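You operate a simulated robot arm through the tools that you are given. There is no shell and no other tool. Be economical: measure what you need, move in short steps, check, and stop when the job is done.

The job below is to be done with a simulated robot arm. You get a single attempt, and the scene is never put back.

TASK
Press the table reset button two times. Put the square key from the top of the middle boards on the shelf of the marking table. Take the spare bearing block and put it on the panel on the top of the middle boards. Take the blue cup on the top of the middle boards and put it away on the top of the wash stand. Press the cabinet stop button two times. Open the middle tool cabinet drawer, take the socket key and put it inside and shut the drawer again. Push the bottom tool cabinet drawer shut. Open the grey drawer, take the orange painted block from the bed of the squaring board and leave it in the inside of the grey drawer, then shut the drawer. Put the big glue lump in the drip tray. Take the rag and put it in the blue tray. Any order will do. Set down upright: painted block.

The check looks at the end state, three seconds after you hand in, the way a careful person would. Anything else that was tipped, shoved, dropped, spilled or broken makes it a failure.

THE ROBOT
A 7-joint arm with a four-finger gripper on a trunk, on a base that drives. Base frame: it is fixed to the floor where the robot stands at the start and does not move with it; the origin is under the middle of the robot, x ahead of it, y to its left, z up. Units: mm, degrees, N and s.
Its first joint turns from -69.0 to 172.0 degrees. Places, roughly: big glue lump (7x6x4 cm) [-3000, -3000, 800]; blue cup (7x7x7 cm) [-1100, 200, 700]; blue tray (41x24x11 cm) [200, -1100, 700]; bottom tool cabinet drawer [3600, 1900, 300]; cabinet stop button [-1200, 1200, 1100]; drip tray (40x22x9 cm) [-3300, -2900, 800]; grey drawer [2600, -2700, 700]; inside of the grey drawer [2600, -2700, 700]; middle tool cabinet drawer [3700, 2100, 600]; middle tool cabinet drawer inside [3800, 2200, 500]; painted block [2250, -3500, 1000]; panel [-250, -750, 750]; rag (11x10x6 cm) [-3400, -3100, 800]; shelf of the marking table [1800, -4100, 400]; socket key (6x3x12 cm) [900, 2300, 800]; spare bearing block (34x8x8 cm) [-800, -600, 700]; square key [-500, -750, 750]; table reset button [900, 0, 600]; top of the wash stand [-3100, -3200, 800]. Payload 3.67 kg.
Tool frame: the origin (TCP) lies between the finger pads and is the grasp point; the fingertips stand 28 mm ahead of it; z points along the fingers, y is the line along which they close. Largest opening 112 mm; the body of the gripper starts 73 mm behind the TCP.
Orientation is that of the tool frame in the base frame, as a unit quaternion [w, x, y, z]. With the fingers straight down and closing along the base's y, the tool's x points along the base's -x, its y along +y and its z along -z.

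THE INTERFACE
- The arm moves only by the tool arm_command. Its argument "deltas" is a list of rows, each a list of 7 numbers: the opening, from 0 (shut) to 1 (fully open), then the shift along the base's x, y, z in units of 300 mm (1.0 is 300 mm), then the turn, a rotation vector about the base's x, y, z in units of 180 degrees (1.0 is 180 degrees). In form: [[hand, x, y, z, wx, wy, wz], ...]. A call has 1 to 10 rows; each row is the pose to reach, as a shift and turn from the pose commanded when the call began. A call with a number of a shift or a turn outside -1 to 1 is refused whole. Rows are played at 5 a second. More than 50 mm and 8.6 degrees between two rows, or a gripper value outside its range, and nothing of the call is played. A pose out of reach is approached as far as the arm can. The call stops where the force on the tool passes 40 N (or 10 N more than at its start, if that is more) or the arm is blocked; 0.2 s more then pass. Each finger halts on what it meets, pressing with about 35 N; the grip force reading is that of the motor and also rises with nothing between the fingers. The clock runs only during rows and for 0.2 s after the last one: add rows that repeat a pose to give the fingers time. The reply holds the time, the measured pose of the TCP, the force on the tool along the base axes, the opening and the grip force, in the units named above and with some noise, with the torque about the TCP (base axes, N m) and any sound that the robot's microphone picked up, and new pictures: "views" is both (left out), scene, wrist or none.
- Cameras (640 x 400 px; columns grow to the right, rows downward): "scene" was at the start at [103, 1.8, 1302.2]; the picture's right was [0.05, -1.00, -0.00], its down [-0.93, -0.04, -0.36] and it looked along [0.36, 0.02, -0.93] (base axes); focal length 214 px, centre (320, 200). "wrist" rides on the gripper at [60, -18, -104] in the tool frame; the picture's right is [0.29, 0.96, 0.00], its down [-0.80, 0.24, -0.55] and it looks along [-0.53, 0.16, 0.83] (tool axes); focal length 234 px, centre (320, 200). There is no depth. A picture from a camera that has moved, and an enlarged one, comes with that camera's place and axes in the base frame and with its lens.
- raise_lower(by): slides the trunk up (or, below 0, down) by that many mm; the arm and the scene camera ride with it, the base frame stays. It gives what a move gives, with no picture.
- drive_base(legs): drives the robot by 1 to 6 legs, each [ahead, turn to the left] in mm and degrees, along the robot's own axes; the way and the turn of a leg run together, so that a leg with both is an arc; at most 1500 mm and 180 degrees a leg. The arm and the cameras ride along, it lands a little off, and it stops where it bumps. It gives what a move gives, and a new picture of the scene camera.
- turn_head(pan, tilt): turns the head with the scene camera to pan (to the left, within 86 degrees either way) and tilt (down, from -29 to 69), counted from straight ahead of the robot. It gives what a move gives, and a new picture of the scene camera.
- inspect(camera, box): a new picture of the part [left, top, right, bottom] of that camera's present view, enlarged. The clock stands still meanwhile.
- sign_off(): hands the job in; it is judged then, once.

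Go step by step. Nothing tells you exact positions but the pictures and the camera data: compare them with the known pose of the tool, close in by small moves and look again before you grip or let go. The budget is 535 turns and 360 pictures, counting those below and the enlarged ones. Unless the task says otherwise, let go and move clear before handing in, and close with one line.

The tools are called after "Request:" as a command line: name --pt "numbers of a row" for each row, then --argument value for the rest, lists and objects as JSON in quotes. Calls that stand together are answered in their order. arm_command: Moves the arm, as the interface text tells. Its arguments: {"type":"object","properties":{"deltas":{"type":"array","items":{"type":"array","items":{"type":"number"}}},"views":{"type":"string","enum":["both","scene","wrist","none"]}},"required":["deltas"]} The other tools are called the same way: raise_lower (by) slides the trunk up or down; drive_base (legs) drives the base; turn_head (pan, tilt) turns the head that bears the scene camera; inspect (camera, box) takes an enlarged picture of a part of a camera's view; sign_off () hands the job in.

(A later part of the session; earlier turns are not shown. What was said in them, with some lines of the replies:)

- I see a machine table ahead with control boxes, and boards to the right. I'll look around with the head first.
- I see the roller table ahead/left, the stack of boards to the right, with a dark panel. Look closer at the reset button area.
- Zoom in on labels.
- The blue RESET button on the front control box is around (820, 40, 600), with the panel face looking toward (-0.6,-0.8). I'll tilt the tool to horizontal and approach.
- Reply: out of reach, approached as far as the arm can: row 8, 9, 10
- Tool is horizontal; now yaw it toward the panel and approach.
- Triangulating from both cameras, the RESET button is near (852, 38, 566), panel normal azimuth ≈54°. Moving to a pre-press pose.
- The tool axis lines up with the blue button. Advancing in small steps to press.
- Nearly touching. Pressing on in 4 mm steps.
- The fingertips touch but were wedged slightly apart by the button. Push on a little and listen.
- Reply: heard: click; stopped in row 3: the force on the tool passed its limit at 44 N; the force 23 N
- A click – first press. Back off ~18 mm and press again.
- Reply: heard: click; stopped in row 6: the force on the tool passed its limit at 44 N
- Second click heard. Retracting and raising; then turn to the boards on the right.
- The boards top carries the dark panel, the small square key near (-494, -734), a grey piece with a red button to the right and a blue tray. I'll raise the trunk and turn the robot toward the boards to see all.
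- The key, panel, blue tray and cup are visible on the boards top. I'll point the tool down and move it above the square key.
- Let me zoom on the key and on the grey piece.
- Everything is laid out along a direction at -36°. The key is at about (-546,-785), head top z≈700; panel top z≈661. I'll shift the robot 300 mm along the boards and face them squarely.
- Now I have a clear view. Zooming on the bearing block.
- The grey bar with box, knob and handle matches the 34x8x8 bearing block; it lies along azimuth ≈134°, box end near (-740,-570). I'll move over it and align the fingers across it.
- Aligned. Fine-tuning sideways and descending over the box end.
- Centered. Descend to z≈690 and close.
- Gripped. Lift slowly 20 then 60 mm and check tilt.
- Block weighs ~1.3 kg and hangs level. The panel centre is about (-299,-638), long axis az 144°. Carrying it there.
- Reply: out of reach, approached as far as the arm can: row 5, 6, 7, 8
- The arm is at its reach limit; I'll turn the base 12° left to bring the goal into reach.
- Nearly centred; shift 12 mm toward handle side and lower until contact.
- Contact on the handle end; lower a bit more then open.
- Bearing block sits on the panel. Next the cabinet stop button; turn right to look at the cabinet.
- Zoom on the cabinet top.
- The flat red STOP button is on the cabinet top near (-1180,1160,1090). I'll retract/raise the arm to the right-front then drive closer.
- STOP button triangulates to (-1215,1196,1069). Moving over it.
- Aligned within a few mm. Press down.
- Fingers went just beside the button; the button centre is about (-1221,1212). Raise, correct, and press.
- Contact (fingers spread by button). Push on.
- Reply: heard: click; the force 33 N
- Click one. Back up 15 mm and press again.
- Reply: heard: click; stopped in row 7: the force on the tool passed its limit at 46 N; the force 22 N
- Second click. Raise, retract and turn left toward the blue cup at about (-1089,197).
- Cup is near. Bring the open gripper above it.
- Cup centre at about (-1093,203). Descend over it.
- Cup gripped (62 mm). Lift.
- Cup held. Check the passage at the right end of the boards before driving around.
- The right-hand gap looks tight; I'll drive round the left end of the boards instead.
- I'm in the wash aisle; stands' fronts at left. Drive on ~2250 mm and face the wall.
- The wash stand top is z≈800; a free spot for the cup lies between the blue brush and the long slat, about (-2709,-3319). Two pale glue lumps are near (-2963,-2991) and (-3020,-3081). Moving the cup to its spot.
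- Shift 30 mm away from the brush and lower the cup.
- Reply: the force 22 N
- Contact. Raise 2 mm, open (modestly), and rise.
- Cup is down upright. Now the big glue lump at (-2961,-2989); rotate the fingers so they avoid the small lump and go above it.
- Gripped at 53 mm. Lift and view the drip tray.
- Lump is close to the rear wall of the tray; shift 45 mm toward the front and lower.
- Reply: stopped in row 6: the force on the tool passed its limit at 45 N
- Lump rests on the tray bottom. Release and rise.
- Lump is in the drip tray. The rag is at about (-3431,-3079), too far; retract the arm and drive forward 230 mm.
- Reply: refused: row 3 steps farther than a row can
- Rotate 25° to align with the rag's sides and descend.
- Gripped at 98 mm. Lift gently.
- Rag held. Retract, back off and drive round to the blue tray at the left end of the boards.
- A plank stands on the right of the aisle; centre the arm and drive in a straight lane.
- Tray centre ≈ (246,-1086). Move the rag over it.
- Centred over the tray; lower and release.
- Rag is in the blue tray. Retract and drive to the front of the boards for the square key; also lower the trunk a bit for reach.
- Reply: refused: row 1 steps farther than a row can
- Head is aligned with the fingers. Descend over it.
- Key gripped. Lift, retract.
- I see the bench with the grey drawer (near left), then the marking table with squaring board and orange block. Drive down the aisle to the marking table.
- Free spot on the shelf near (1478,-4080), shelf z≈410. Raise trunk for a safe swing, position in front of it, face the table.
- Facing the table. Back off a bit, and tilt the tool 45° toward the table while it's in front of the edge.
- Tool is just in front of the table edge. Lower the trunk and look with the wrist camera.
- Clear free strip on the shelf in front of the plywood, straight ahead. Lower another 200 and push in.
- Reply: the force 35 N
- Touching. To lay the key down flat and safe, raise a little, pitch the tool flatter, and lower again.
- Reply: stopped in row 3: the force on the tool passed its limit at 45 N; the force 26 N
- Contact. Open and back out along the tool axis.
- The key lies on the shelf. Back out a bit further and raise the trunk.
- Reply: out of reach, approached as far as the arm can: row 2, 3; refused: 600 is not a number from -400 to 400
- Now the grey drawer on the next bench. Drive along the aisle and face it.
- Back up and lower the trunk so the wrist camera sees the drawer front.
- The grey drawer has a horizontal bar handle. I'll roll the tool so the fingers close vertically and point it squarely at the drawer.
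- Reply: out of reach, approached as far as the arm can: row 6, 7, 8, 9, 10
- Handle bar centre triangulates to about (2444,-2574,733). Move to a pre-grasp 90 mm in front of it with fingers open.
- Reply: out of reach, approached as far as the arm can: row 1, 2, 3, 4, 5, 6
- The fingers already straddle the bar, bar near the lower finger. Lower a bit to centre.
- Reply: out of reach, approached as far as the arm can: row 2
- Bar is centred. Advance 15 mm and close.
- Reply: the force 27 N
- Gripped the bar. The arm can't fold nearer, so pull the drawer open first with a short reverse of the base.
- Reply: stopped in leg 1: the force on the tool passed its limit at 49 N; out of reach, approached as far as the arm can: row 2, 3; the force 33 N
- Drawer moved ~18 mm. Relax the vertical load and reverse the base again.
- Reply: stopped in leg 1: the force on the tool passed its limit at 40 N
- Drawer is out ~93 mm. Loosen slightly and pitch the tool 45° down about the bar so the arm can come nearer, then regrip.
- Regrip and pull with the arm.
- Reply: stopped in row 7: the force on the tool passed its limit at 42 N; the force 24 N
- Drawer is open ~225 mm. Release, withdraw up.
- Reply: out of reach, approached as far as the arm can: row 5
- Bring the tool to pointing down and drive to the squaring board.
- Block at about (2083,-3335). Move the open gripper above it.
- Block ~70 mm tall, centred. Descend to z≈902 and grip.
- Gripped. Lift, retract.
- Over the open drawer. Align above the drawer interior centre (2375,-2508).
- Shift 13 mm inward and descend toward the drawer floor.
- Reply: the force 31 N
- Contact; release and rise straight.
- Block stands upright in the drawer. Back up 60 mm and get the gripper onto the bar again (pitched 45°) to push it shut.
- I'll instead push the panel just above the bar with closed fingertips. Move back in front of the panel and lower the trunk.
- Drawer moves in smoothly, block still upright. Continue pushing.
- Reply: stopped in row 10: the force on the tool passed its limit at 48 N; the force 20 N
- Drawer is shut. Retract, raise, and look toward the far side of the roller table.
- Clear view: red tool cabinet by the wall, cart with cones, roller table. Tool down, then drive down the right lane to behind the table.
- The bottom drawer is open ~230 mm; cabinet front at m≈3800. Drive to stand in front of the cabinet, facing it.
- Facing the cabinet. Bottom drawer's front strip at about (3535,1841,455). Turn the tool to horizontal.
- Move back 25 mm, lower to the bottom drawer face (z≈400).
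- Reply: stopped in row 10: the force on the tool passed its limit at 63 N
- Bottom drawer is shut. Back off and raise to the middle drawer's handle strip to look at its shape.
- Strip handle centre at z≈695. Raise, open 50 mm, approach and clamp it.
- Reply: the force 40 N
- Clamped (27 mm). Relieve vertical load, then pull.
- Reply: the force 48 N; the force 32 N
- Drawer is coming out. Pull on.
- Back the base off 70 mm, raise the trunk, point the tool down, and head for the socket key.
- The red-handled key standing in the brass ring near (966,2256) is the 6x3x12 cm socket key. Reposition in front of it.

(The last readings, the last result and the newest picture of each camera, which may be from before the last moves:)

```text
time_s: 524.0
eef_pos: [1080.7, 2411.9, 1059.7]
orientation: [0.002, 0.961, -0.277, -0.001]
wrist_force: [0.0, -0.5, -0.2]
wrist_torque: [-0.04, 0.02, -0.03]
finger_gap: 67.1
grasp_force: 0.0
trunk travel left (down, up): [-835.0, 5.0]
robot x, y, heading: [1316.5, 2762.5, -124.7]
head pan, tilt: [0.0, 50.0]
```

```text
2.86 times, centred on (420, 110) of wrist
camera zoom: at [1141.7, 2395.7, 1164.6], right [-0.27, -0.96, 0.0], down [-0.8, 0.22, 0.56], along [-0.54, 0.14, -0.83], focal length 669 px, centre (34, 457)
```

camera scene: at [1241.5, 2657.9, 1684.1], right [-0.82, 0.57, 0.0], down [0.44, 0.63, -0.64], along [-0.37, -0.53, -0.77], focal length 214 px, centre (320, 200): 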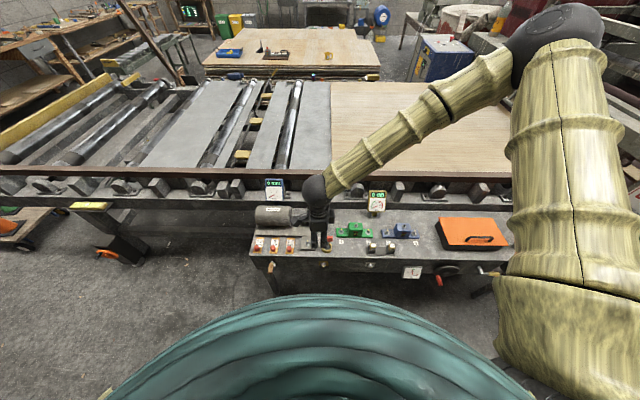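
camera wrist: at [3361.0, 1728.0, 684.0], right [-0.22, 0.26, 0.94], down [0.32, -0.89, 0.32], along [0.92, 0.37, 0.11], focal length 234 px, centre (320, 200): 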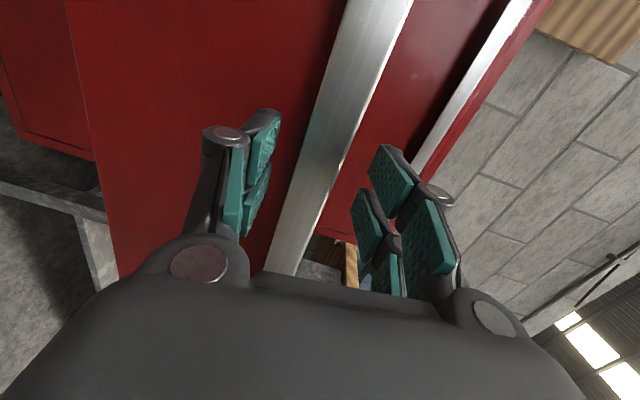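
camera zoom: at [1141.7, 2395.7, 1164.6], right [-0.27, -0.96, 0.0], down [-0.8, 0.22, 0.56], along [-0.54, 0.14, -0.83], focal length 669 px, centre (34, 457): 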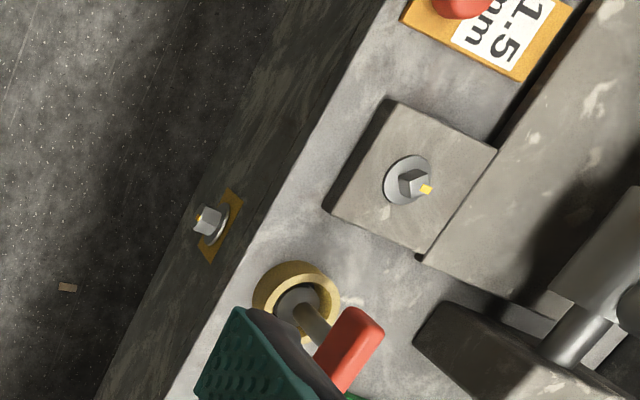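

Socket key's red handle is at about (940,2262,818), nearly vertical in the brass cup. Move above it, aligning the fingers with its thin side.

Request:
arm_command --pt "0.6 -0.09 -0.1 0 0 0 -0.02" --pt "0.6 -0.18 -0.2 0 0 0 -0.05" --pt "0.6 -0.28 -0.3 0 0 0 -0.08" --pt "0.6 -0.38 -0.4 0 0 0 -0.11" --pt "0.6 -0.47 -0.5 0 0 0 -0.139" --pt "0.6 -0.47 -0.5 -0.1 0 0 -0.139" --pt "0.6 -0.47 -0.5 -0.2 0 0 -0.139" --views "wrist"

Request:
inspect --camera "wrist" --box '[260, 60, 400, 180]'

```text
time_s: 525.6
eef_pos: [936.9, 2260.0, 997.8]
orientation: [0.001, 0.878, -0.478, -0.002]
wrist_force: [0.1, -0.4, -1.2]
wrist_torque: [0.02, 0.0, 0.01]
finger_gap: 67.3
grasp_force: 0.1
trunk travel left (down, up): [-835.0, 5.0]
robot x, y, heading: [1317.0, 2761.0, -124.9]
head pan, tilt: [0.0, 50.0]
camera wrist: at [985.1, 2218.8, 1103.2], right [-0.65, -0.76, 0.0], down [-0.63, 0.54, 0.56], along [-0.43, 0.36, -0.83], focal length 234 px, centre (320, 200)
```

wrist: 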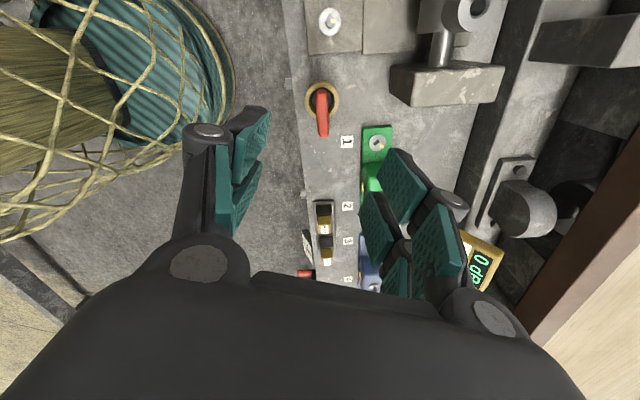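

```text
3.33 times, centred on (330, 120) of wrist
camera zoom: at [985.1, 2218.8, 1103.2], right [-0.65, -0.76, 0.0], down [-0.63, 0.54, 0.56], along [-0.43, 0.36, -0.83], focal length 781 px, centre (287, 467)
```

zoom: 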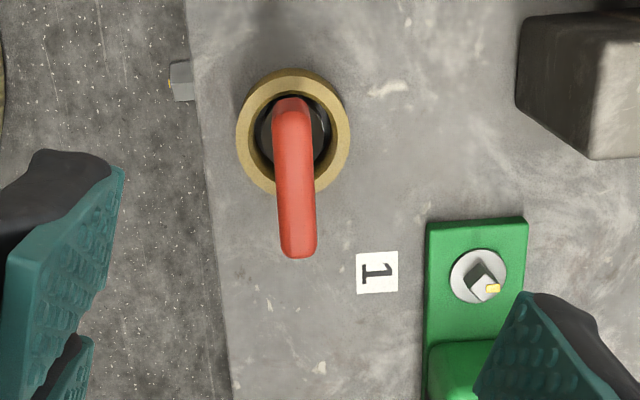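

It is a T-handled key standing in the cup; red bar runs along az ≈139° centred at (931,2260). Align the fingers and descend.

Request:
arm_command --pt "0.6 -0.01 0 -0.05 0 0 0.03" --pt "0.6 -0.02 0 -0.15 0 0 0.06" --pt "0.6 -0.02 0 -0.3 0 0 0.089" --views "wrist"

Request:
inspect --camera "scene" --box '[285, 180, 385, 265]'

```text
time_s: 526.4
eef_pos: [932.1, 2257.5, 907.1]
orientation: [0.001, 0.937, -0.35, -0.002]
wrist_force: [-0.4, -0.7, -0.2]
wrist_torque: [-0.01, 0.03, 0.02]
finger_gap: 67.3
grasp_force: 0.1
trunk travel left (down, up): [-835.0, 5.0]
robot x, y, heading: [1314.1, 2763.8, -125.1]
head pan, tilt: [0.0, 50.0]
camera wrist: at [989.7, 2233.0, 1011.2], right [-0.41, -0.91, 0.0], down [-0.76, 0.34, 0.56], along [-0.51, 0.23, -0.83], focal length 234 px, centre (320, 200)
```

wrist: 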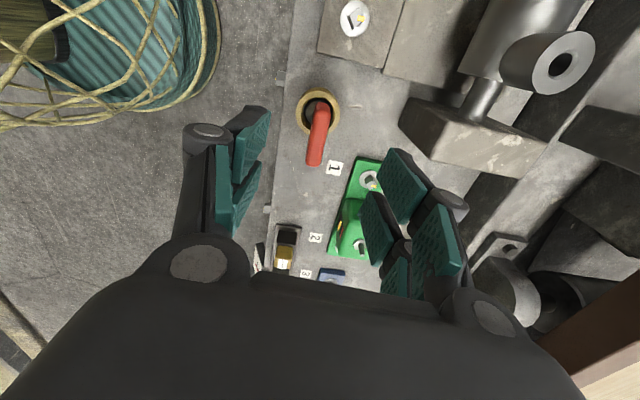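

```text
4.71 times, centred on (335, 222) of scene
camera zoom: at [1240.6, 2656.5, 1684.1], right [-0.82, 0.57, 0.0], down [0.44, 0.63, -0.64], along [-0.37, -0.53, -0.77], focal length 1009 px, centre (249, 94)
```

zoom: 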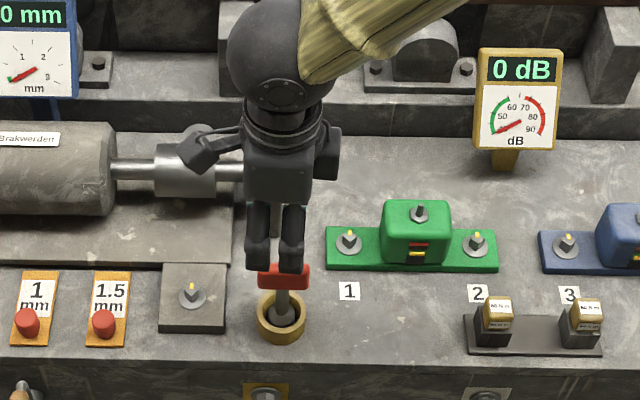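

Clear: bar centre ≈ (926,2265,800). Descend onto it and grip.

Request:
arm_command --pt "0.55 -0.01 0.015 -0.1 0 0 0.02" --pt "0.55 -0.02 0.025 -0.2 0 0 0.039" --pt "0.55 -0.02 0.025 -0.29 0 0 0.039" --views "wrist"

Request:
inspect --camera "scene" --box '[285, 200, 375, 265]'

```text
time_s: 527.2
eef_pos: [926.4, 2267.8, 820.6]
orientation: [0.003, 0.956, -0.294, -0.001]
wrist_force: [0.6, -0.3, -0.3]
wrist_torque: [0.03, 0.01, -0.01]
finger_gap: 61.4
grasp_force: 0.0
trunk travel left (down, up): [-835.0, 5.0]
robot x, y, heading: [1322.0, 2763.8, -125.1]
head pan, tilt: [0.0, 50.0]
camera wrist: at [986.8, 2249.2, 925.7], right [-0.3, -0.95, 0.0], down [-0.79, 0.25, 0.56], along [-0.53, 0.16, -0.83], focal length 234 px, centre (320, 200)
```

wrist: 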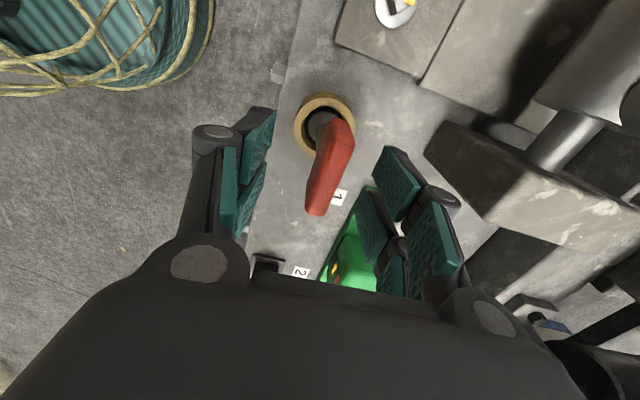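

```text
6.15 times, centred on (330, 232) of scene
camera zoom: at [1241.2, 2657.3, 1684.2], right [-0.82, 0.57, 0.0], down [0.44, 0.63, -0.64], along [-0.37, -0.53, -0.77], focal length 1320 px, centre (258, 0)
```

zoom: 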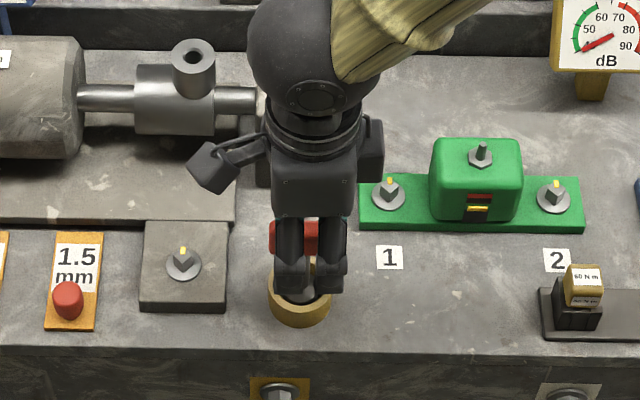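

Request:
arm_command --pt "0.55 0 0 -0.04 0 0 0" --pt "0.55 0 0 -0.07 0 0 0" --pt "0.3 0 0 -0.07 0 0 0" --pt "0 0 0 -0.07 0 0 0" --pt "0 0 0 -0.07 0 0 0" --views "wrist"

```text
time_s: 528.4
eef_pos: [926.4, 2268.7, 800.7]
orientation: [0.001, 0.956, -0.293, -0.001]
wrist_force: [0.4, -0.4, -0.2]
wrist_torque: [0.0, 0.0, -0.03]
finger_gap: 13.0
grasp_force: 35.3
trunk travel left (down, up): [-835.0, 5.0]
robot x, y, heading: [1318.0, 2762.5, -125.1]
head pan, tilt: [0.0, 50.0]
camera wrist: at [986.4, 2250.6, 904.8], right [-0.3, -0.95, 0.0], down [-0.79, 0.25, 0.56], along [-0.53, 0.16, -0.83], focal length 234 px, centre (320, 200)
```

wrist: 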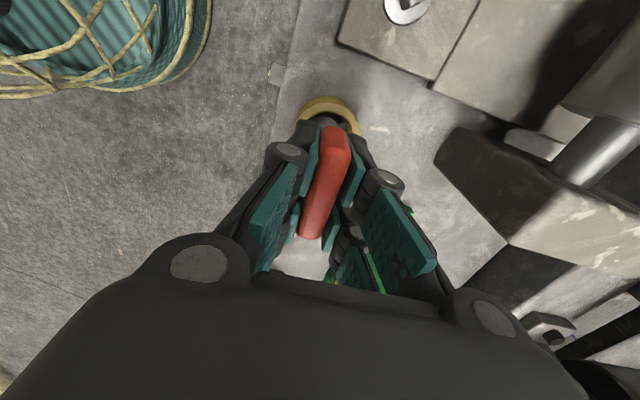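

Gripped the bar (13 mm). Lift straight up.

Request:
arm_command --pt "0 0 0 0.05 0 0 0" --pt "0 0 0 0.13 0 0 0" --pt "0 0 0 0.25 0 0 0" --pt "0 0 0 0.4 0 0 0" --pt "0 0 0 0.55 0 0 0" --pt "0 0 0 0.7 0 0 0" --views "wrist"

Request:
inspect --camera "scene" --box '[270, 150, 400, 265]'

```text
time_s: 529.8
eef_pos: [931.1, 2269.5, 1010.4]
orientation: [0.002, 0.956, -0.292, -0.001]
wrist_force: [0.7, 0.1, -1.5]
wrist_torque: [-0.02, 0.03, 0.0]
finger_gap: 12.9
grasp_force: 35.0
trunk travel left (down, up): [-835.0, 5.0]
robot x, y, heading: [1320.5, 2761.5, -124.9]
head pan, tilt: [0.0, 50.0]
camera wrist: at [990.5, 2251.0, 1114.7], right [-0.3, -0.95, 0.0], down [-0.79, 0.25, 0.56], along [-0.53, 0.16, -0.83], focal length 234 px, centre (320, 200)
```

wrist: 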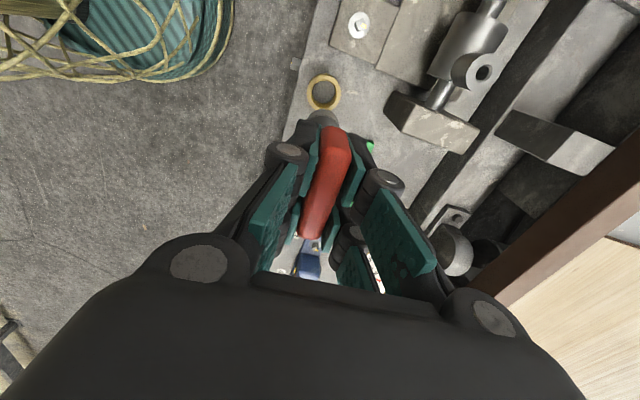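

```text
3.48 times, centred on (335, 208) of scene
camera zoom: at [1242.1, 2659.3, 1684.1], right [-0.82, 0.57, 0.0], down [0.44, 0.63, -0.64], along [-0.37, -0.53, -0.77], focal length 746 px, centre (268, 174)
```

zoom: 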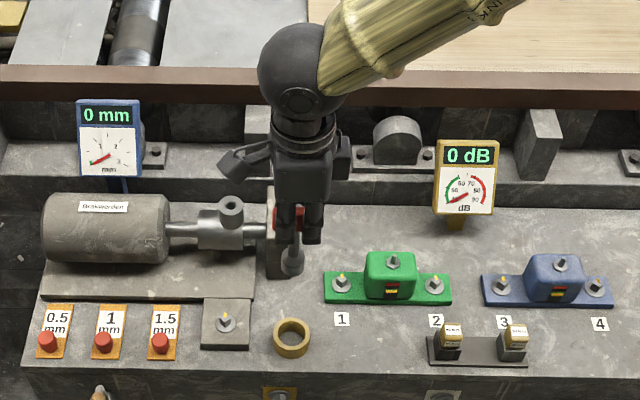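

Key is out. Retract and drive back to the open cabinet drawer.

Request:
arm_command --pt "0 0.06 0.08 0.03 0 0 0" --pt "0 0.12 0.16 0.07 0 0 0" --pt "0 0.2 0.26 0.1 0 0 0" --views "none"

Request:
drive_base --legs '[[0, 84], [1112, 0], [1105, 0], [0, 95]]'

```text
time_s: 530.6
eef_pos: [988.0, 2347.1, 1037.2]
orientation: [0.002, 0.956, -0.294, -0.002]
wrist_force: [-0.1, 0.7, 0.3]
wrist_torque: [-0.06, 0.01, 0.03]
finger_gap: 13.0
grasp_force: 35.2
trunk travel left (down, up): [-835.0, 5.0]
robot x, y, heading: [1319.0, 2766.2, -124.9]
head pan, tilt: [0.0, 50.0]
```

```text
time_s: 548.9
eef_pos: [3218.3, 1482.5, 1036.1]
orientation: [0.0, 0.369, 0.93, 0.002]
wrist_force: [-0.5, 0.6, -0.7]
wrist_torque: [0.0, -0.01, 0.0]
finger_gap: 12.9
grasp_force: 34.9
trunk travel left (down, up): [-835.0, 5.0]
robot x, y, heading: [2823.8, 1123.4, 45.8]
head pan, tilt: [0.0, 50.0]
camera scene: at [2910.1, 1214.5, 1684.1], right [0.72, -0.7, 0.0], down [-0.53, -0.55, -0.64], along [0.45, 0.46, -0.77], focal length 214 px, centre (320, 200)
```

scene: 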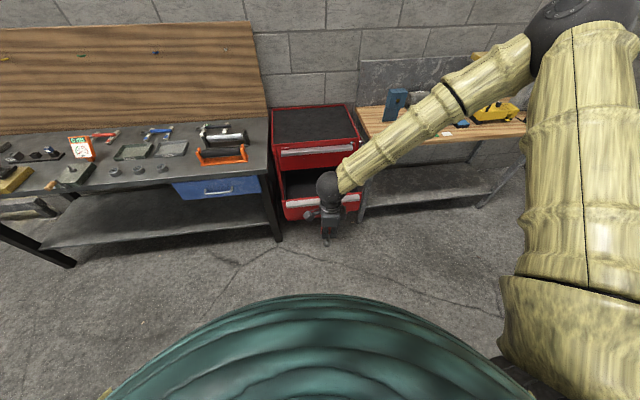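

Request:
drive_base --legs '[[0, -9], [430, 0], [0, 17]]'

Request:
inspect --camera "wrist" --box '[0, 0, 640, 400]'

```text
time_s: 553.2
eef_pos: [3516.0, 1789.8, 1036.8]
orientation: [0.002, 0.307, 0.952, 0.001]
wrist_force: [-0.1, -0.2, -1.4]
wrist_torque: [-0.04, 0.02, -0.02]
finger_gap: 13.1
grasp_force: 34.9
trunk travel left (down, up): [-835.0, 5.0]
robot x, y, heading: [3171.8, 1384.7, 53.4]
head pan, tilt: [0.0, 50.0]
camera scene: at [3245.6, 1485.7, 1684.1], right [0.8, -0.6, 0.0], down [-0.46, -0.61, -0.64], along [0.38, 0.52, -0.77], focal length 214 px, centre (320, 200)
```

scene: 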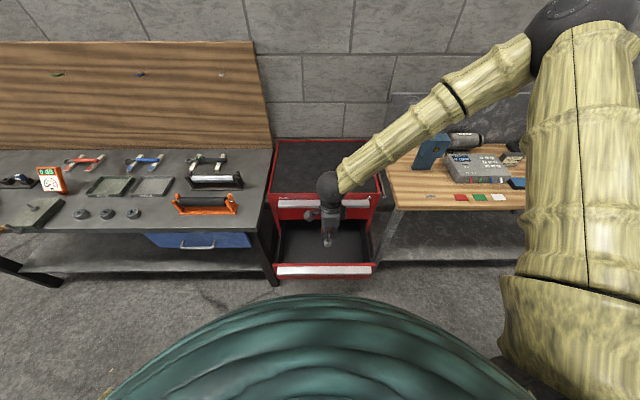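

```text
1.00 times, centred on (320, 200) of wrist (not enlarged: the box is as wide or as high as the picture)
camera zoom: at [3455.7, 1810.5, 1141.2], right [0.33, 0.95, 0.0], down [0.79, -0.27, 0.56], along [0.53, -0.18, -0.83], focal length 234 px, centre (320, 200)
```

zoom: 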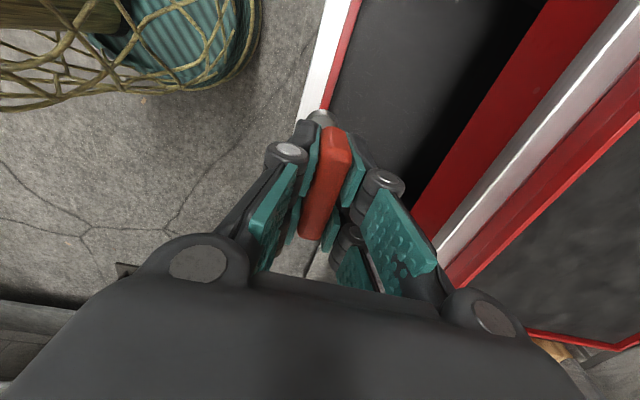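

Over the drawer. Move in to its centre and lower.

Request:
arm_command --pt "0 0.06 0.09 0 0 0 0" --pt "0 0.12 0.18 0 0 0 0" --pt "0 0.18 0.28 0 0 0 0" --pt "0 0.23 0.367 0 0 0 0" --pt "0 0.23 0.367 -0.15 0 0 0" --pt "0 0.23 0.367 -0.3 0 0 0" --pt "0 0.23 0.367 -0.45 0 0 0" --pt "0 0.23 0.367 -0.6 0 0 0" --pt "0 0.23 0.367 -0.75 0 0 0" --views "both"

```text
time_s: 555.2
eef_pos: [3580.9, 1901.8, 809.2]
orientation: [0.001, 0.307, 0.952, 0.001]
wrist_force: [0.6, -0.1, -0.6]
wrist_torque: [-0.03, 0.0, 0.02]
finger_gap: 13.0
grasp_force: 35.0
trunk travel left (down, up): [-835.0, 5.0]
robot x, y, heading: [3171.0, 1383.7, 53.5]
head pan, tilt: [0.0, 50.0]
camera scene: at [3246.3, 1487.0, 1684.1], right [0.8, -0.6, 0.0], down [-0.46, -0.62, -0.64], along [0.38, 0.52, -0.77], focal length 214 px, centre (320, 200)
camera wrist: at [3521.9, 1921.6, 913.0], right [0.33, 0.95, 0.0], down [0.79, -0.27, 0.56], along [0.53, -0.18, -0.83], focal length 234 px, centre (320, 200)
```

scene: 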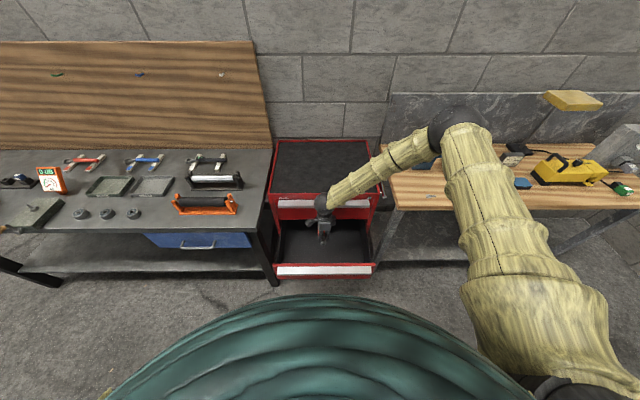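
wrist: 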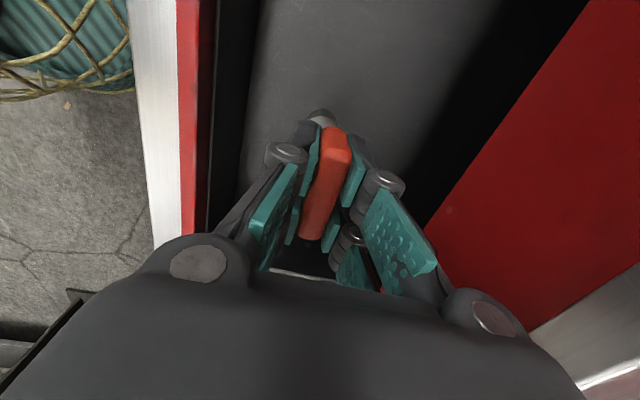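

Request:
arm_command --pt "0 0 0 -0.12 0 0 0" --pt "0 0 0 -0.24 0 0 0" --pt "0 0 0 -0.34 0 0 0" --pt "0 0 0 -0.4 0 0 0" --views "wrist"

Request:
inspect --camera "scene" --box '[250, 180, 400, 290]'

```text
time_s: 556.2
eef_pos: [3582.7, 1899.4, 691.0]
orientation: [0.001, 0.307, 0.952, 0.002]
wrist_force: [0.4, 0.5, -1.1]
wrist_torque: [-0.02, 0.0, 0.03]
finger_gap: 13.1
grasp_force: 34.5
trunk travel left (down, up): [-835.0, 5.0]
robot x, y, heading: [3175.9, 1383.2, 53.4]
head pan, tilt: [0.0, 50.0]
camera wrist: at [3523.6, 1919.2, 795.5], right [0.33, 0.95, 0.0], down [0.79, -0.27, 0.56], along [0.53, -0.18, -0.83], focal length 234 px, centre (320, 200)
```

wrist: 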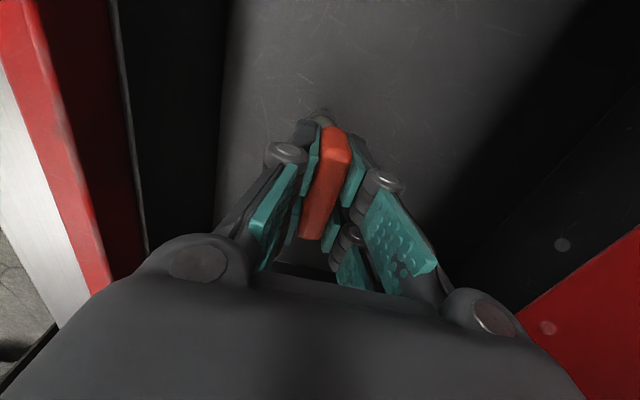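

```text
3.64 times, centred on (325, 235) of scene
camera zoom: at [3245.8, 1485.7, 1684.1], right [0.8, -0.6, 0.0], down [-0.46, -0.61, -0.64], along [0.38, 0.52, -0.77], focal length 780 px, centre (302, 73)
```

zoom: 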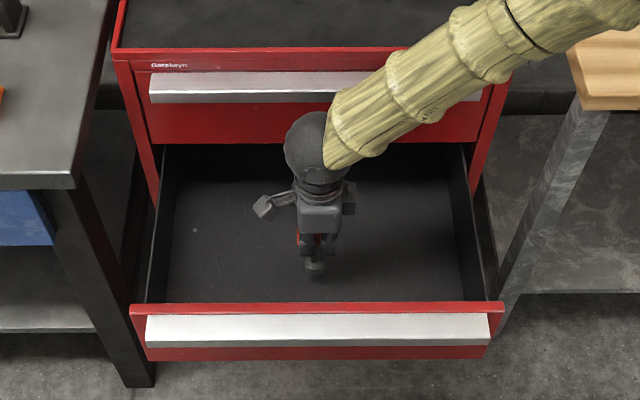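

Request:
arm_command --pt "0 0 0 -0.04 0 0 0" --pt "0 0 0 -0.07 0 0 0" --pt "0 0 0 -0.1 0 0 0" --pt "0 0 0 -0.12 0 0 0" --pt "0 0 0 -0.14 0 0 0" --views "none"

```text
time_s: 557.4
eef_pos: [3583.5, 1898.7, 649.9]
orientation: [0.002, 0.307, 0.952, 0.002]
wrist_force: [-0.4, -0.5, -0.3]
wrist_torque: [0.05, -0.03, 0.04]
finger_gap: 13.0
grasp_force: 35.4
trunk travel left (down, up): [-835.0, 5.0]
robot x, y, heading: [3171.4, 1383.2, 53.4]
head pan, tilt: [0.0, 50.0]
```

Request:
arm_command --pt "0 0 0 -0.02 0 0 0" --pt "0 0 0 -0.04 0 0 0" --pt "0 0 0 -0.06 0 0 0" --pt "0 0 0 -0.08 0 0 0" --pt "0 0 0 -0.1 0 0 0" --pt "0 0 0 -0.12 0 0 0" --views "wrist"

```text
time_s: 558.8
eef_pos: [3582.2, 1899.6, 615.2]
orientation: [0.002, 0.307, 0.952, 0.002]
wrist_force: [-1.0, 0.7, 26.8]
wrist_torque: [-0.07, 0.16, -0.01]
finger_gap: 12.8
grasp_force: 35.0
trunk travel left (down, up): [-835.0, 5.0]
robot x, y, heading: [3172.8, 1387.0, 53.1]
head pan, tilt: [0.0, 50.0]
camera wrist: at [3522.6, 1920.5, 719.6], right [0.32, 0.95, 0.01], down [0.78, -0.27, 0.56], along [0.53, -0.18, -0.83], focal length 234 px, centre (320, 200)
```

wrist: 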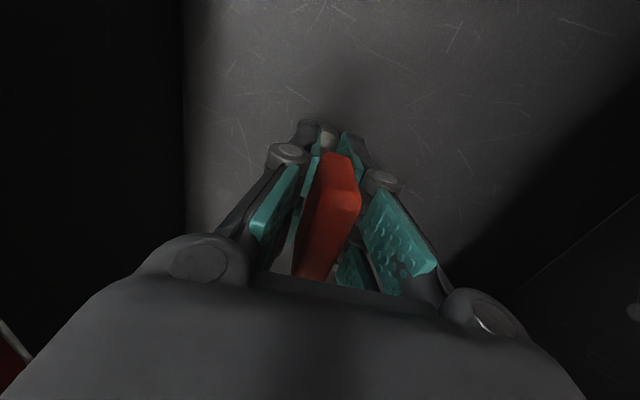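

Contact with the drawer floor. Release and rise.

Request:
arm_command --pt "0.15 0 0 0.005 0 0 0" --pt "0.4 0 0 0.005 0 0 0" --pt "0.5 0 0 0.005 0 0 0" --pt "0.5 0 0 0.08 0 0 0" --pt "0.5 0 0 0.2 0 0 0" --pt "0.5 0 0 0.35 0 0 0" --pt "0.5 0 0 0.5 0 0 0" --pt "0.5 0 0 0.65 0 0 0" --views "wrist"

Request:
inspect --camera "scene" --box '[250, 180, 400, 290]'

```text
time_s: 560.6
eef_pos: [3582.8, 1894.6, 809.8]
orientation: [0.002, 0.306, 0.952, 0.003]
wrist_force: [-0.7, 0.6, 0.4]
wrist_torque: [0.03, -0.02, 0.0]
finger_gap: 56.1
grasp_force: 0.1
trunk travel left (down, up): [-835.0, 5.0]
robot x, y, heading: [3170.2, 1382.6, 53.5]
head pan, tilt: [0.0, 50.0]
camera wrist: at [3523.9, 1915.8, 913.3], right [0.33, 0.95, 0.0], down [0.79, -0.27, 0.56], along [0.53, -0.18, -0.83], focal length 234 px, centre (320, 200)
```

wrist: 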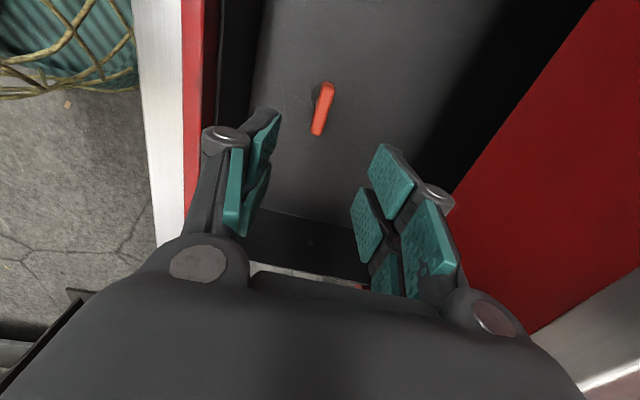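

```text
3.64 times, centred on (325, 235) of scene
camera zoom: at [3244.8, 1484.1, 1684.1], right [0.8, -0.6, 0.0], down [-0.46, -0.61, -0.64], along [0.38, 0.52, -0.77], focal length 780 px, centre (302, 73)
```

zoom: 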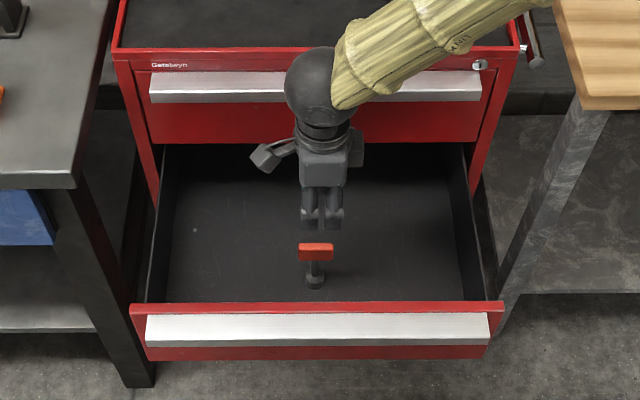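

Key stands inside. Raise, back off, tool horizontal, then push the drawer shut.

Request:
arm_command --pt "0.2 0 0 0.15 0 0 0" --pt "0 0 0 0.3 0 0 0" --pt "0 0 0 0.45 0 0 0" --pt "0 0 0 0.6 0 0 0" --views "none"

Request:
drive_base --legs '[[-200, 0]]'

Request:
arm_command --pt "0 -0.01 -0.015 0 0.0382 -0.0278 0" --pt "0 -0.02 -0.03 0 0.0764 -0.0555 0" --pt "0 -0.03 -0.045 0 0.1146 -0.0833 0" --pt "0 -0.04 -0.06 0 0.1528 -0.111 0" --pt "0 -0.05 -0.07 0 0.191 -0.1388 0" --pt "0 -0.06 -0.08 0 0.2292 -0.1666 0" --pt "0 -0.06 -0.08 0 0.2674 -0.1943 0" --pt "0 -0.06 -0.08 0 0.3056 -0.2221 0" --pt "0 -0.06 -0.08 0 0.3438 -0.2498 0" --pt "0 -0.06 -0.08 0 0.382 -0.2776 0" --views "scene"

```text
time_s: 561.6
eef_pos: [3584.4, 1901.6, 989.4]
orientation: [0.002, 0.306, 0.952, 0.003]
wrist_force: [0.2, 0.5, -0.1]
wrist_torque: [0.0, 0.0, -0.01]
finger_gap: 0.0
grasp_force: 34.9
trunk travel left (down, up): [-835.0, 5.0]
robot x, y, heading: [3174.1, 1382.9, 53.5]
head pan, tilt: [0.0, 50.0]
```

```text
time_s: 563.2
eef_pos: [3467.5, 1738.8, 990.5]
orientation: [0.002, 0.308, 0.952, 0.003]
wrist_force: [0.3, -0.7, 1.0]
wrist_torque: [-0.02, 0.0, 0.0]
finger_gap: 0.2
grasp_force: 34.9
trunk travel left (down, up): [-835.0, 5.0]
robot x, y, heading: [3050.0, 1220.3, 53.2]
head pan, tilt: [0.0, 50.0]
camera scene: at [3124.7, 1322.0, 1684.3], right [0.8, -0.6, 0.0], down [-0.46, -0.61, -0.64], along [0.39, 0.52, -0.77], focal length 214 px, centre (320, 200)
```

scene: 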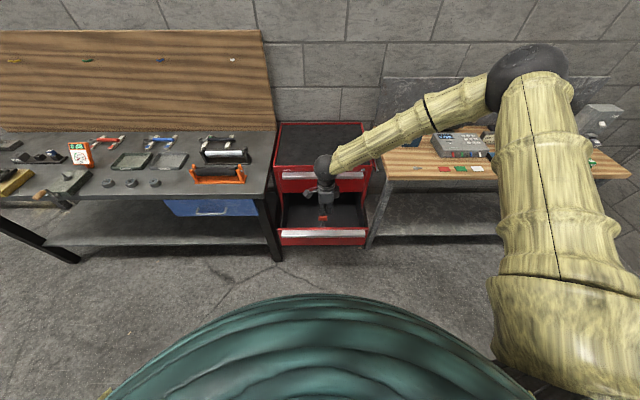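

```text
time_s: 565.4
eef_pos: [3449.2, 1716.0, 990.0]
orientation: [0.21, 0.228, 0.699, 0.644]
wrist_force: [-0.4, -0.3, -0.6]
wrist_torque: [0.01, 0.0, 0.03]
finger_gap: 0.0
grasp_force: 35.1
trunk travel left (down, up): [-835.0, 5.0]
robot x, y, heading: [3052.7, 1222.5, 53.0]
head pan, tilt: [0.0, 50.0]
camera scene: at [3126.2, 1324.9, 1684.1], right [0.8, -0.6, 0.0], down [-0.46, -0.61, -0.64], along [0.39, 0.51, -0.77], focal length 214 px, centre (320, 200)
```

scene: 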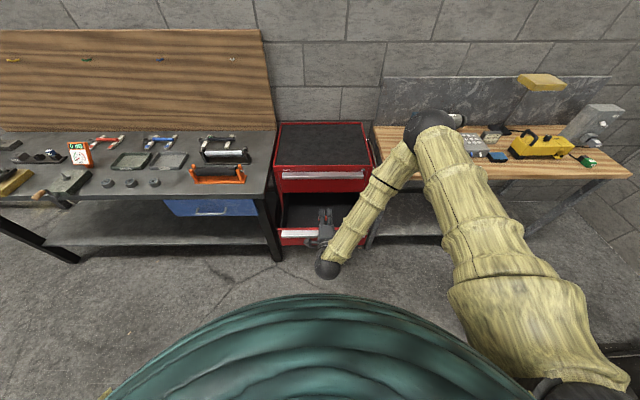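

Request:
raise_lower --by -370

Request:
arm_command --pt "0 0.0294 0.0405 0 0 0 0" --pt "0 0.0588 0.081 0 0 0 0" --pt "0 0.0882 0.1215 0 0 0 0" --pt "0 0.1176 0.162 0 0 0 0" --pt "0 0.137 0.189 0 0 0 0" --pt "0 0.157 0.216 0 0 0 0" --pt "0 0.176 0.243 0 0 0 0" --pt "0 0.196 0.27 0 0 0 0" --pt "0 0.216 0.297 0 0 0 0" --pt "0 0.235 0.324 0 0 0 0" --views "both"

```text
time_s: 569.0
eef_pos: [3449.3, 1715.2, 618.6]
orientation: [0.21, 0.227, 0.699, 0.644]
wrist_force: [0.2, 0.4, 0.3]
wrist_torque: [0.01, 0.02, 0.04]
finger_gap: 0.0
grasp_force: 35.0
trunk travel left (down, up): [-465.0, 375.0]
robot x, y, heading: [3051.7, 1226.3, 53.2]
head pan, tilt: [0.0, 50.0]
```

```text
time_s: 571.2
eef_pos: [3520.5, 1811.8, 619.9]
orientation: [0.21, 0.228, 0.699, 0.644]
wrist_force: [-0.2, 0.2, 0.1]
wrist_torque: [0.01, 0.0, 0.04]
finger_gap: 0.0
grasp_force: 34.7
trunk travel left (down, up): [-465.0, 375.0]
robot x, y, heading: [3053.0, 1219.3, 53.2]
head pan, tilt: [0.0, 50.0]
camera scene: at [3125.8, 1324.2, 1314.1], right [0.8, -0.6, 0.0], down [-0.46, -0.61, -0.64], along [0.39, 0.51, -0.77], focal length 214 px, centre (320, 200)
camera wrist: at [3410.2, 1762.8, 611.9], right [-0.19, 0.23, 0.95], down [0.33, -0.9, 0.29], along [0.93, 0.37, 0.09], focal length 234 px, centre (320, 200)
```

scene: 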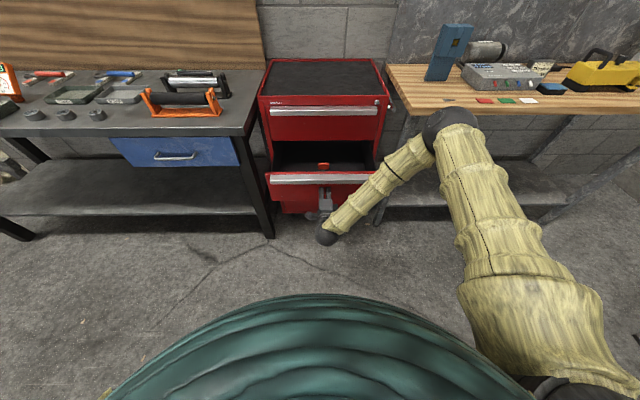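
wrist: 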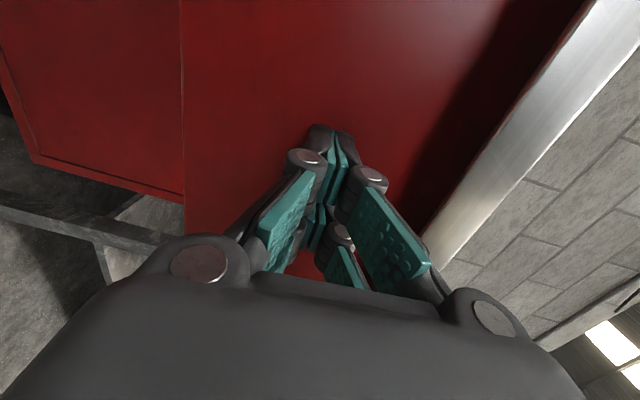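

Pushing; key still standing. Continue gently.

Request:
arm_command --pt "0 0.0216 0.0297 0 0 0 0" --pt "0 0.043 0.0594 0 0 0 0" --pt "0 0.065 0.089 0 0 0 0" --pt "0 0.086 0.119 0 0 0 0" --pt "0 0.108 0.1485 0 0 0 0" --pt "0 0.129 0.178 0 0 0 0" --pt "0 0.151 0.208 0 0 0 0" --pt "0 0.172 0.2376 0 0 0 0" --pt "0 0.194 0.267 0 0 0 0" --pt "0 0.216 0.297 0 0 0 0" --views "none"

Request:
arm_command --pt "0 0.0216 0.0297 0 0 0 0" --pt "0 0.043 0.0594 0 0 0 0" --pt "0 0.065 0.089 0 0 0 0" --pt "0 0.086 0.119 0 0 0 0" --pt "0 0.108 0.1485 0 0 0 0" --pt "0 0.129 0.178 0 0 0 0" --pt "0 0.151 0.208 0 0 0 0" --pt "0 0.172 0.2376 0 0 0 0" --pt "0 0.194 0.267 0 0 0 0" --pt "0 0.216 0.297 0 0 0 0" --views "scene"

```text
time_s: 573.4
eef_pos: [3585.2, 1902.7, 620.0]
orientation: [0.21, 0.228, 0.7, 0.644]
wrist_force: [-1.0, 0.1, -0.3]
wrist_torque: [0.0, -0.03, 0.0]
finger_gap: 0.0
grasp_force: 34.9
trunk travel left (down, up): [-465.0, 375.0]
robot x, y, heading: [3052.0, 1218.6, 53.1]
head pan, tilt: [0.0, 50.0]
```

```text
time_s: 575.6
eef_pos: [3649.8, 1992.3, 617.7]
orientation: [0.211, 0.227, 0.7, 0.644]
wrist_force: [-0.6, 0.3, 0.0]
wrist_torque: [0.0, -0.01, 0.02]
finger_gap: 0.1
grasp_force: 34.8
trunk travel left (down, up): [-465.0, 375.0]
robot x, y, heading: [3050.7, 1225.2, 53.2]
head pan, tilt: [0.0, 50.0]
camera scene: at [3125.7, 1324.2, 1314.1], right [0.8, -0.6, 0.0], down [-0.46, -0.61, -0.64], along [0.39, 0.51, -0.77], focal length 214 px, centre (320, 200)
```

scene: 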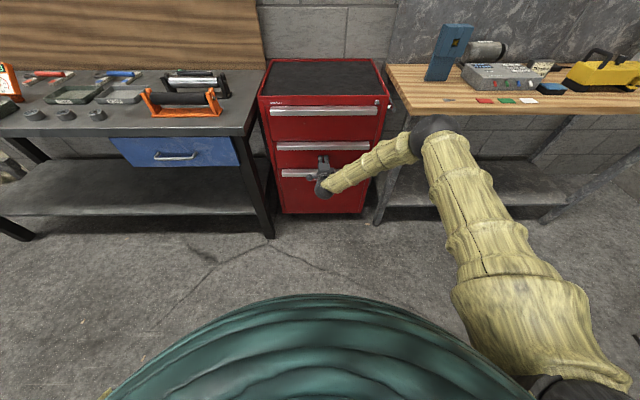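

Request:
arm_command --pt "0 0.012 0.016 0 0 0 0" --pt "0 0.024 0.032 0 0 0 0" --pt "0 0.036 0.049 0 0 0 0" --pt "0 0.048 0.065 0 0 0 0" --views "none"

Request:
inspect --camera "scene" --box '[240, 50, 420, 230]'

```text
time_s: 576.2
eef_pos: [3653.8, 1997.2, 617.6]
orientation: [0.208, 0.229, 0.701, 0.643]
wrist_force: [-10.9, -17.9, 10.5]
wrist_torque: [0.24, -0.31, -0.28]
finger_gap: 0.0
grasp_force: 35.1
trunk travel left (down, up): [-465.0, 375.0]
robot x, y, heading: [3048.1, 1222.4, 53.4]
head pan, tilt: [0.0, 50.0]
stopped in row 3: the force on the tool passed its limit at 54 N (the readings are from after the stop); the commanded pose is now the measured one
```

```text
2.22 times, centred on (330, 140) of scene
camera zoom: at [3124.2, 1321.6, 1314.7], right [0.8, -0.6, 0.0], down [-0.46, -0.61, -0.64], along [0.39, 0.52, -0.76], focal length 477 px, centre (298, 333)
```

zoom: 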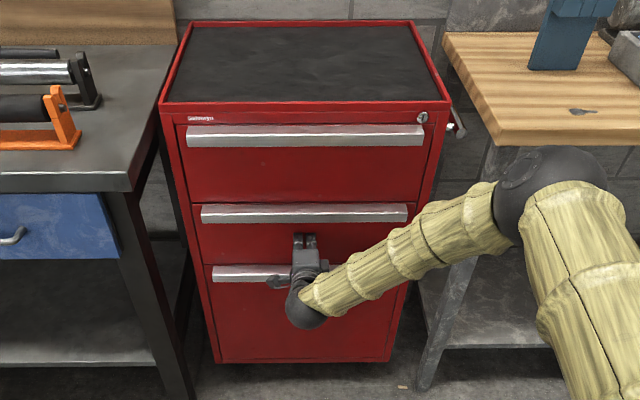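

Both drawers are shut. Back the arm clear.

Request:
arm_command --pt "0 -0.08 -0.11 0 0 0 0" --pt "0 -0.16 -0.22 0 0 0 0" --pt "0 -0.24 -0.33 0 0 0 0" --pt "0 -0.32 -0.44 0 0 0 0" --pt "0 -0.4 -0.55 0 0 0 0" --views "both"

```text
time_s: 577.4
eef_pos: [3533.4, 1834.0, 616.0]
orientation: [0.209, 0.228, 0.702, 0.642]
wrist_force: [-0.5, -0.4, -1.3]
wrist_torque: [0.0, 0.03, 0.01]
finger_gap: 0.1
grasp_force: 34.9
trunk travel left (down, up): [-465.0, 375.0]
robot x, y, heading: [3048.5, 1224.5, 53.1]
head pan, tilt: [0.0, 50.0]
camera scene: at [3125.6, 1323.8, 1314.2], right [0.8, -0.6, 0.0], down [-0.46, -0.61, -0.64], along [0.39, 0.51, -0.77], focal length 214 px, centre (320, 200)
camera wrist: at [3422.9, 1784.0, 607.5], right [-0.18, 0.24, 0.95], down [0.33, -0.9, 0.29], along [0.92, 0.37, 0.09], focal length 234 px, centre (320, 200)
```

scene: 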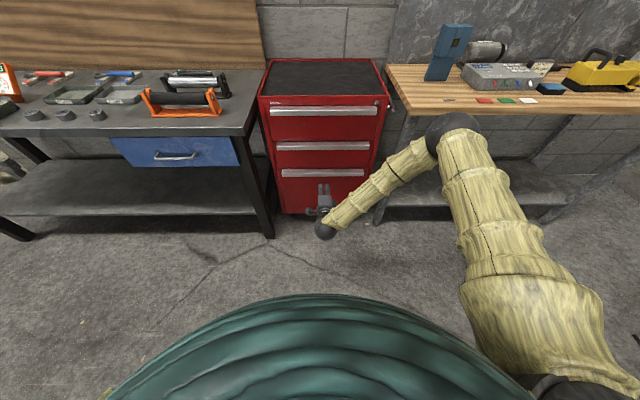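
wrist: 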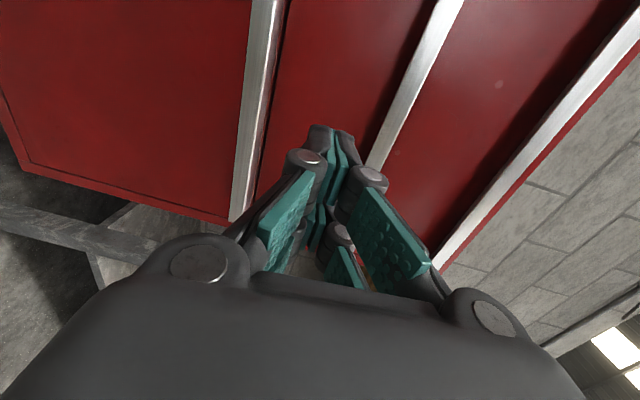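

All the jobs are finished, the drawers are shut and the arm is clear, so I'm handing in.

Request:
sign_off

```text
The job is handed in.
```

All ten jobs on the list are done and handed in: two clicks were heard on each button, everything was seen in place after it was set down, and the drawers are shut.
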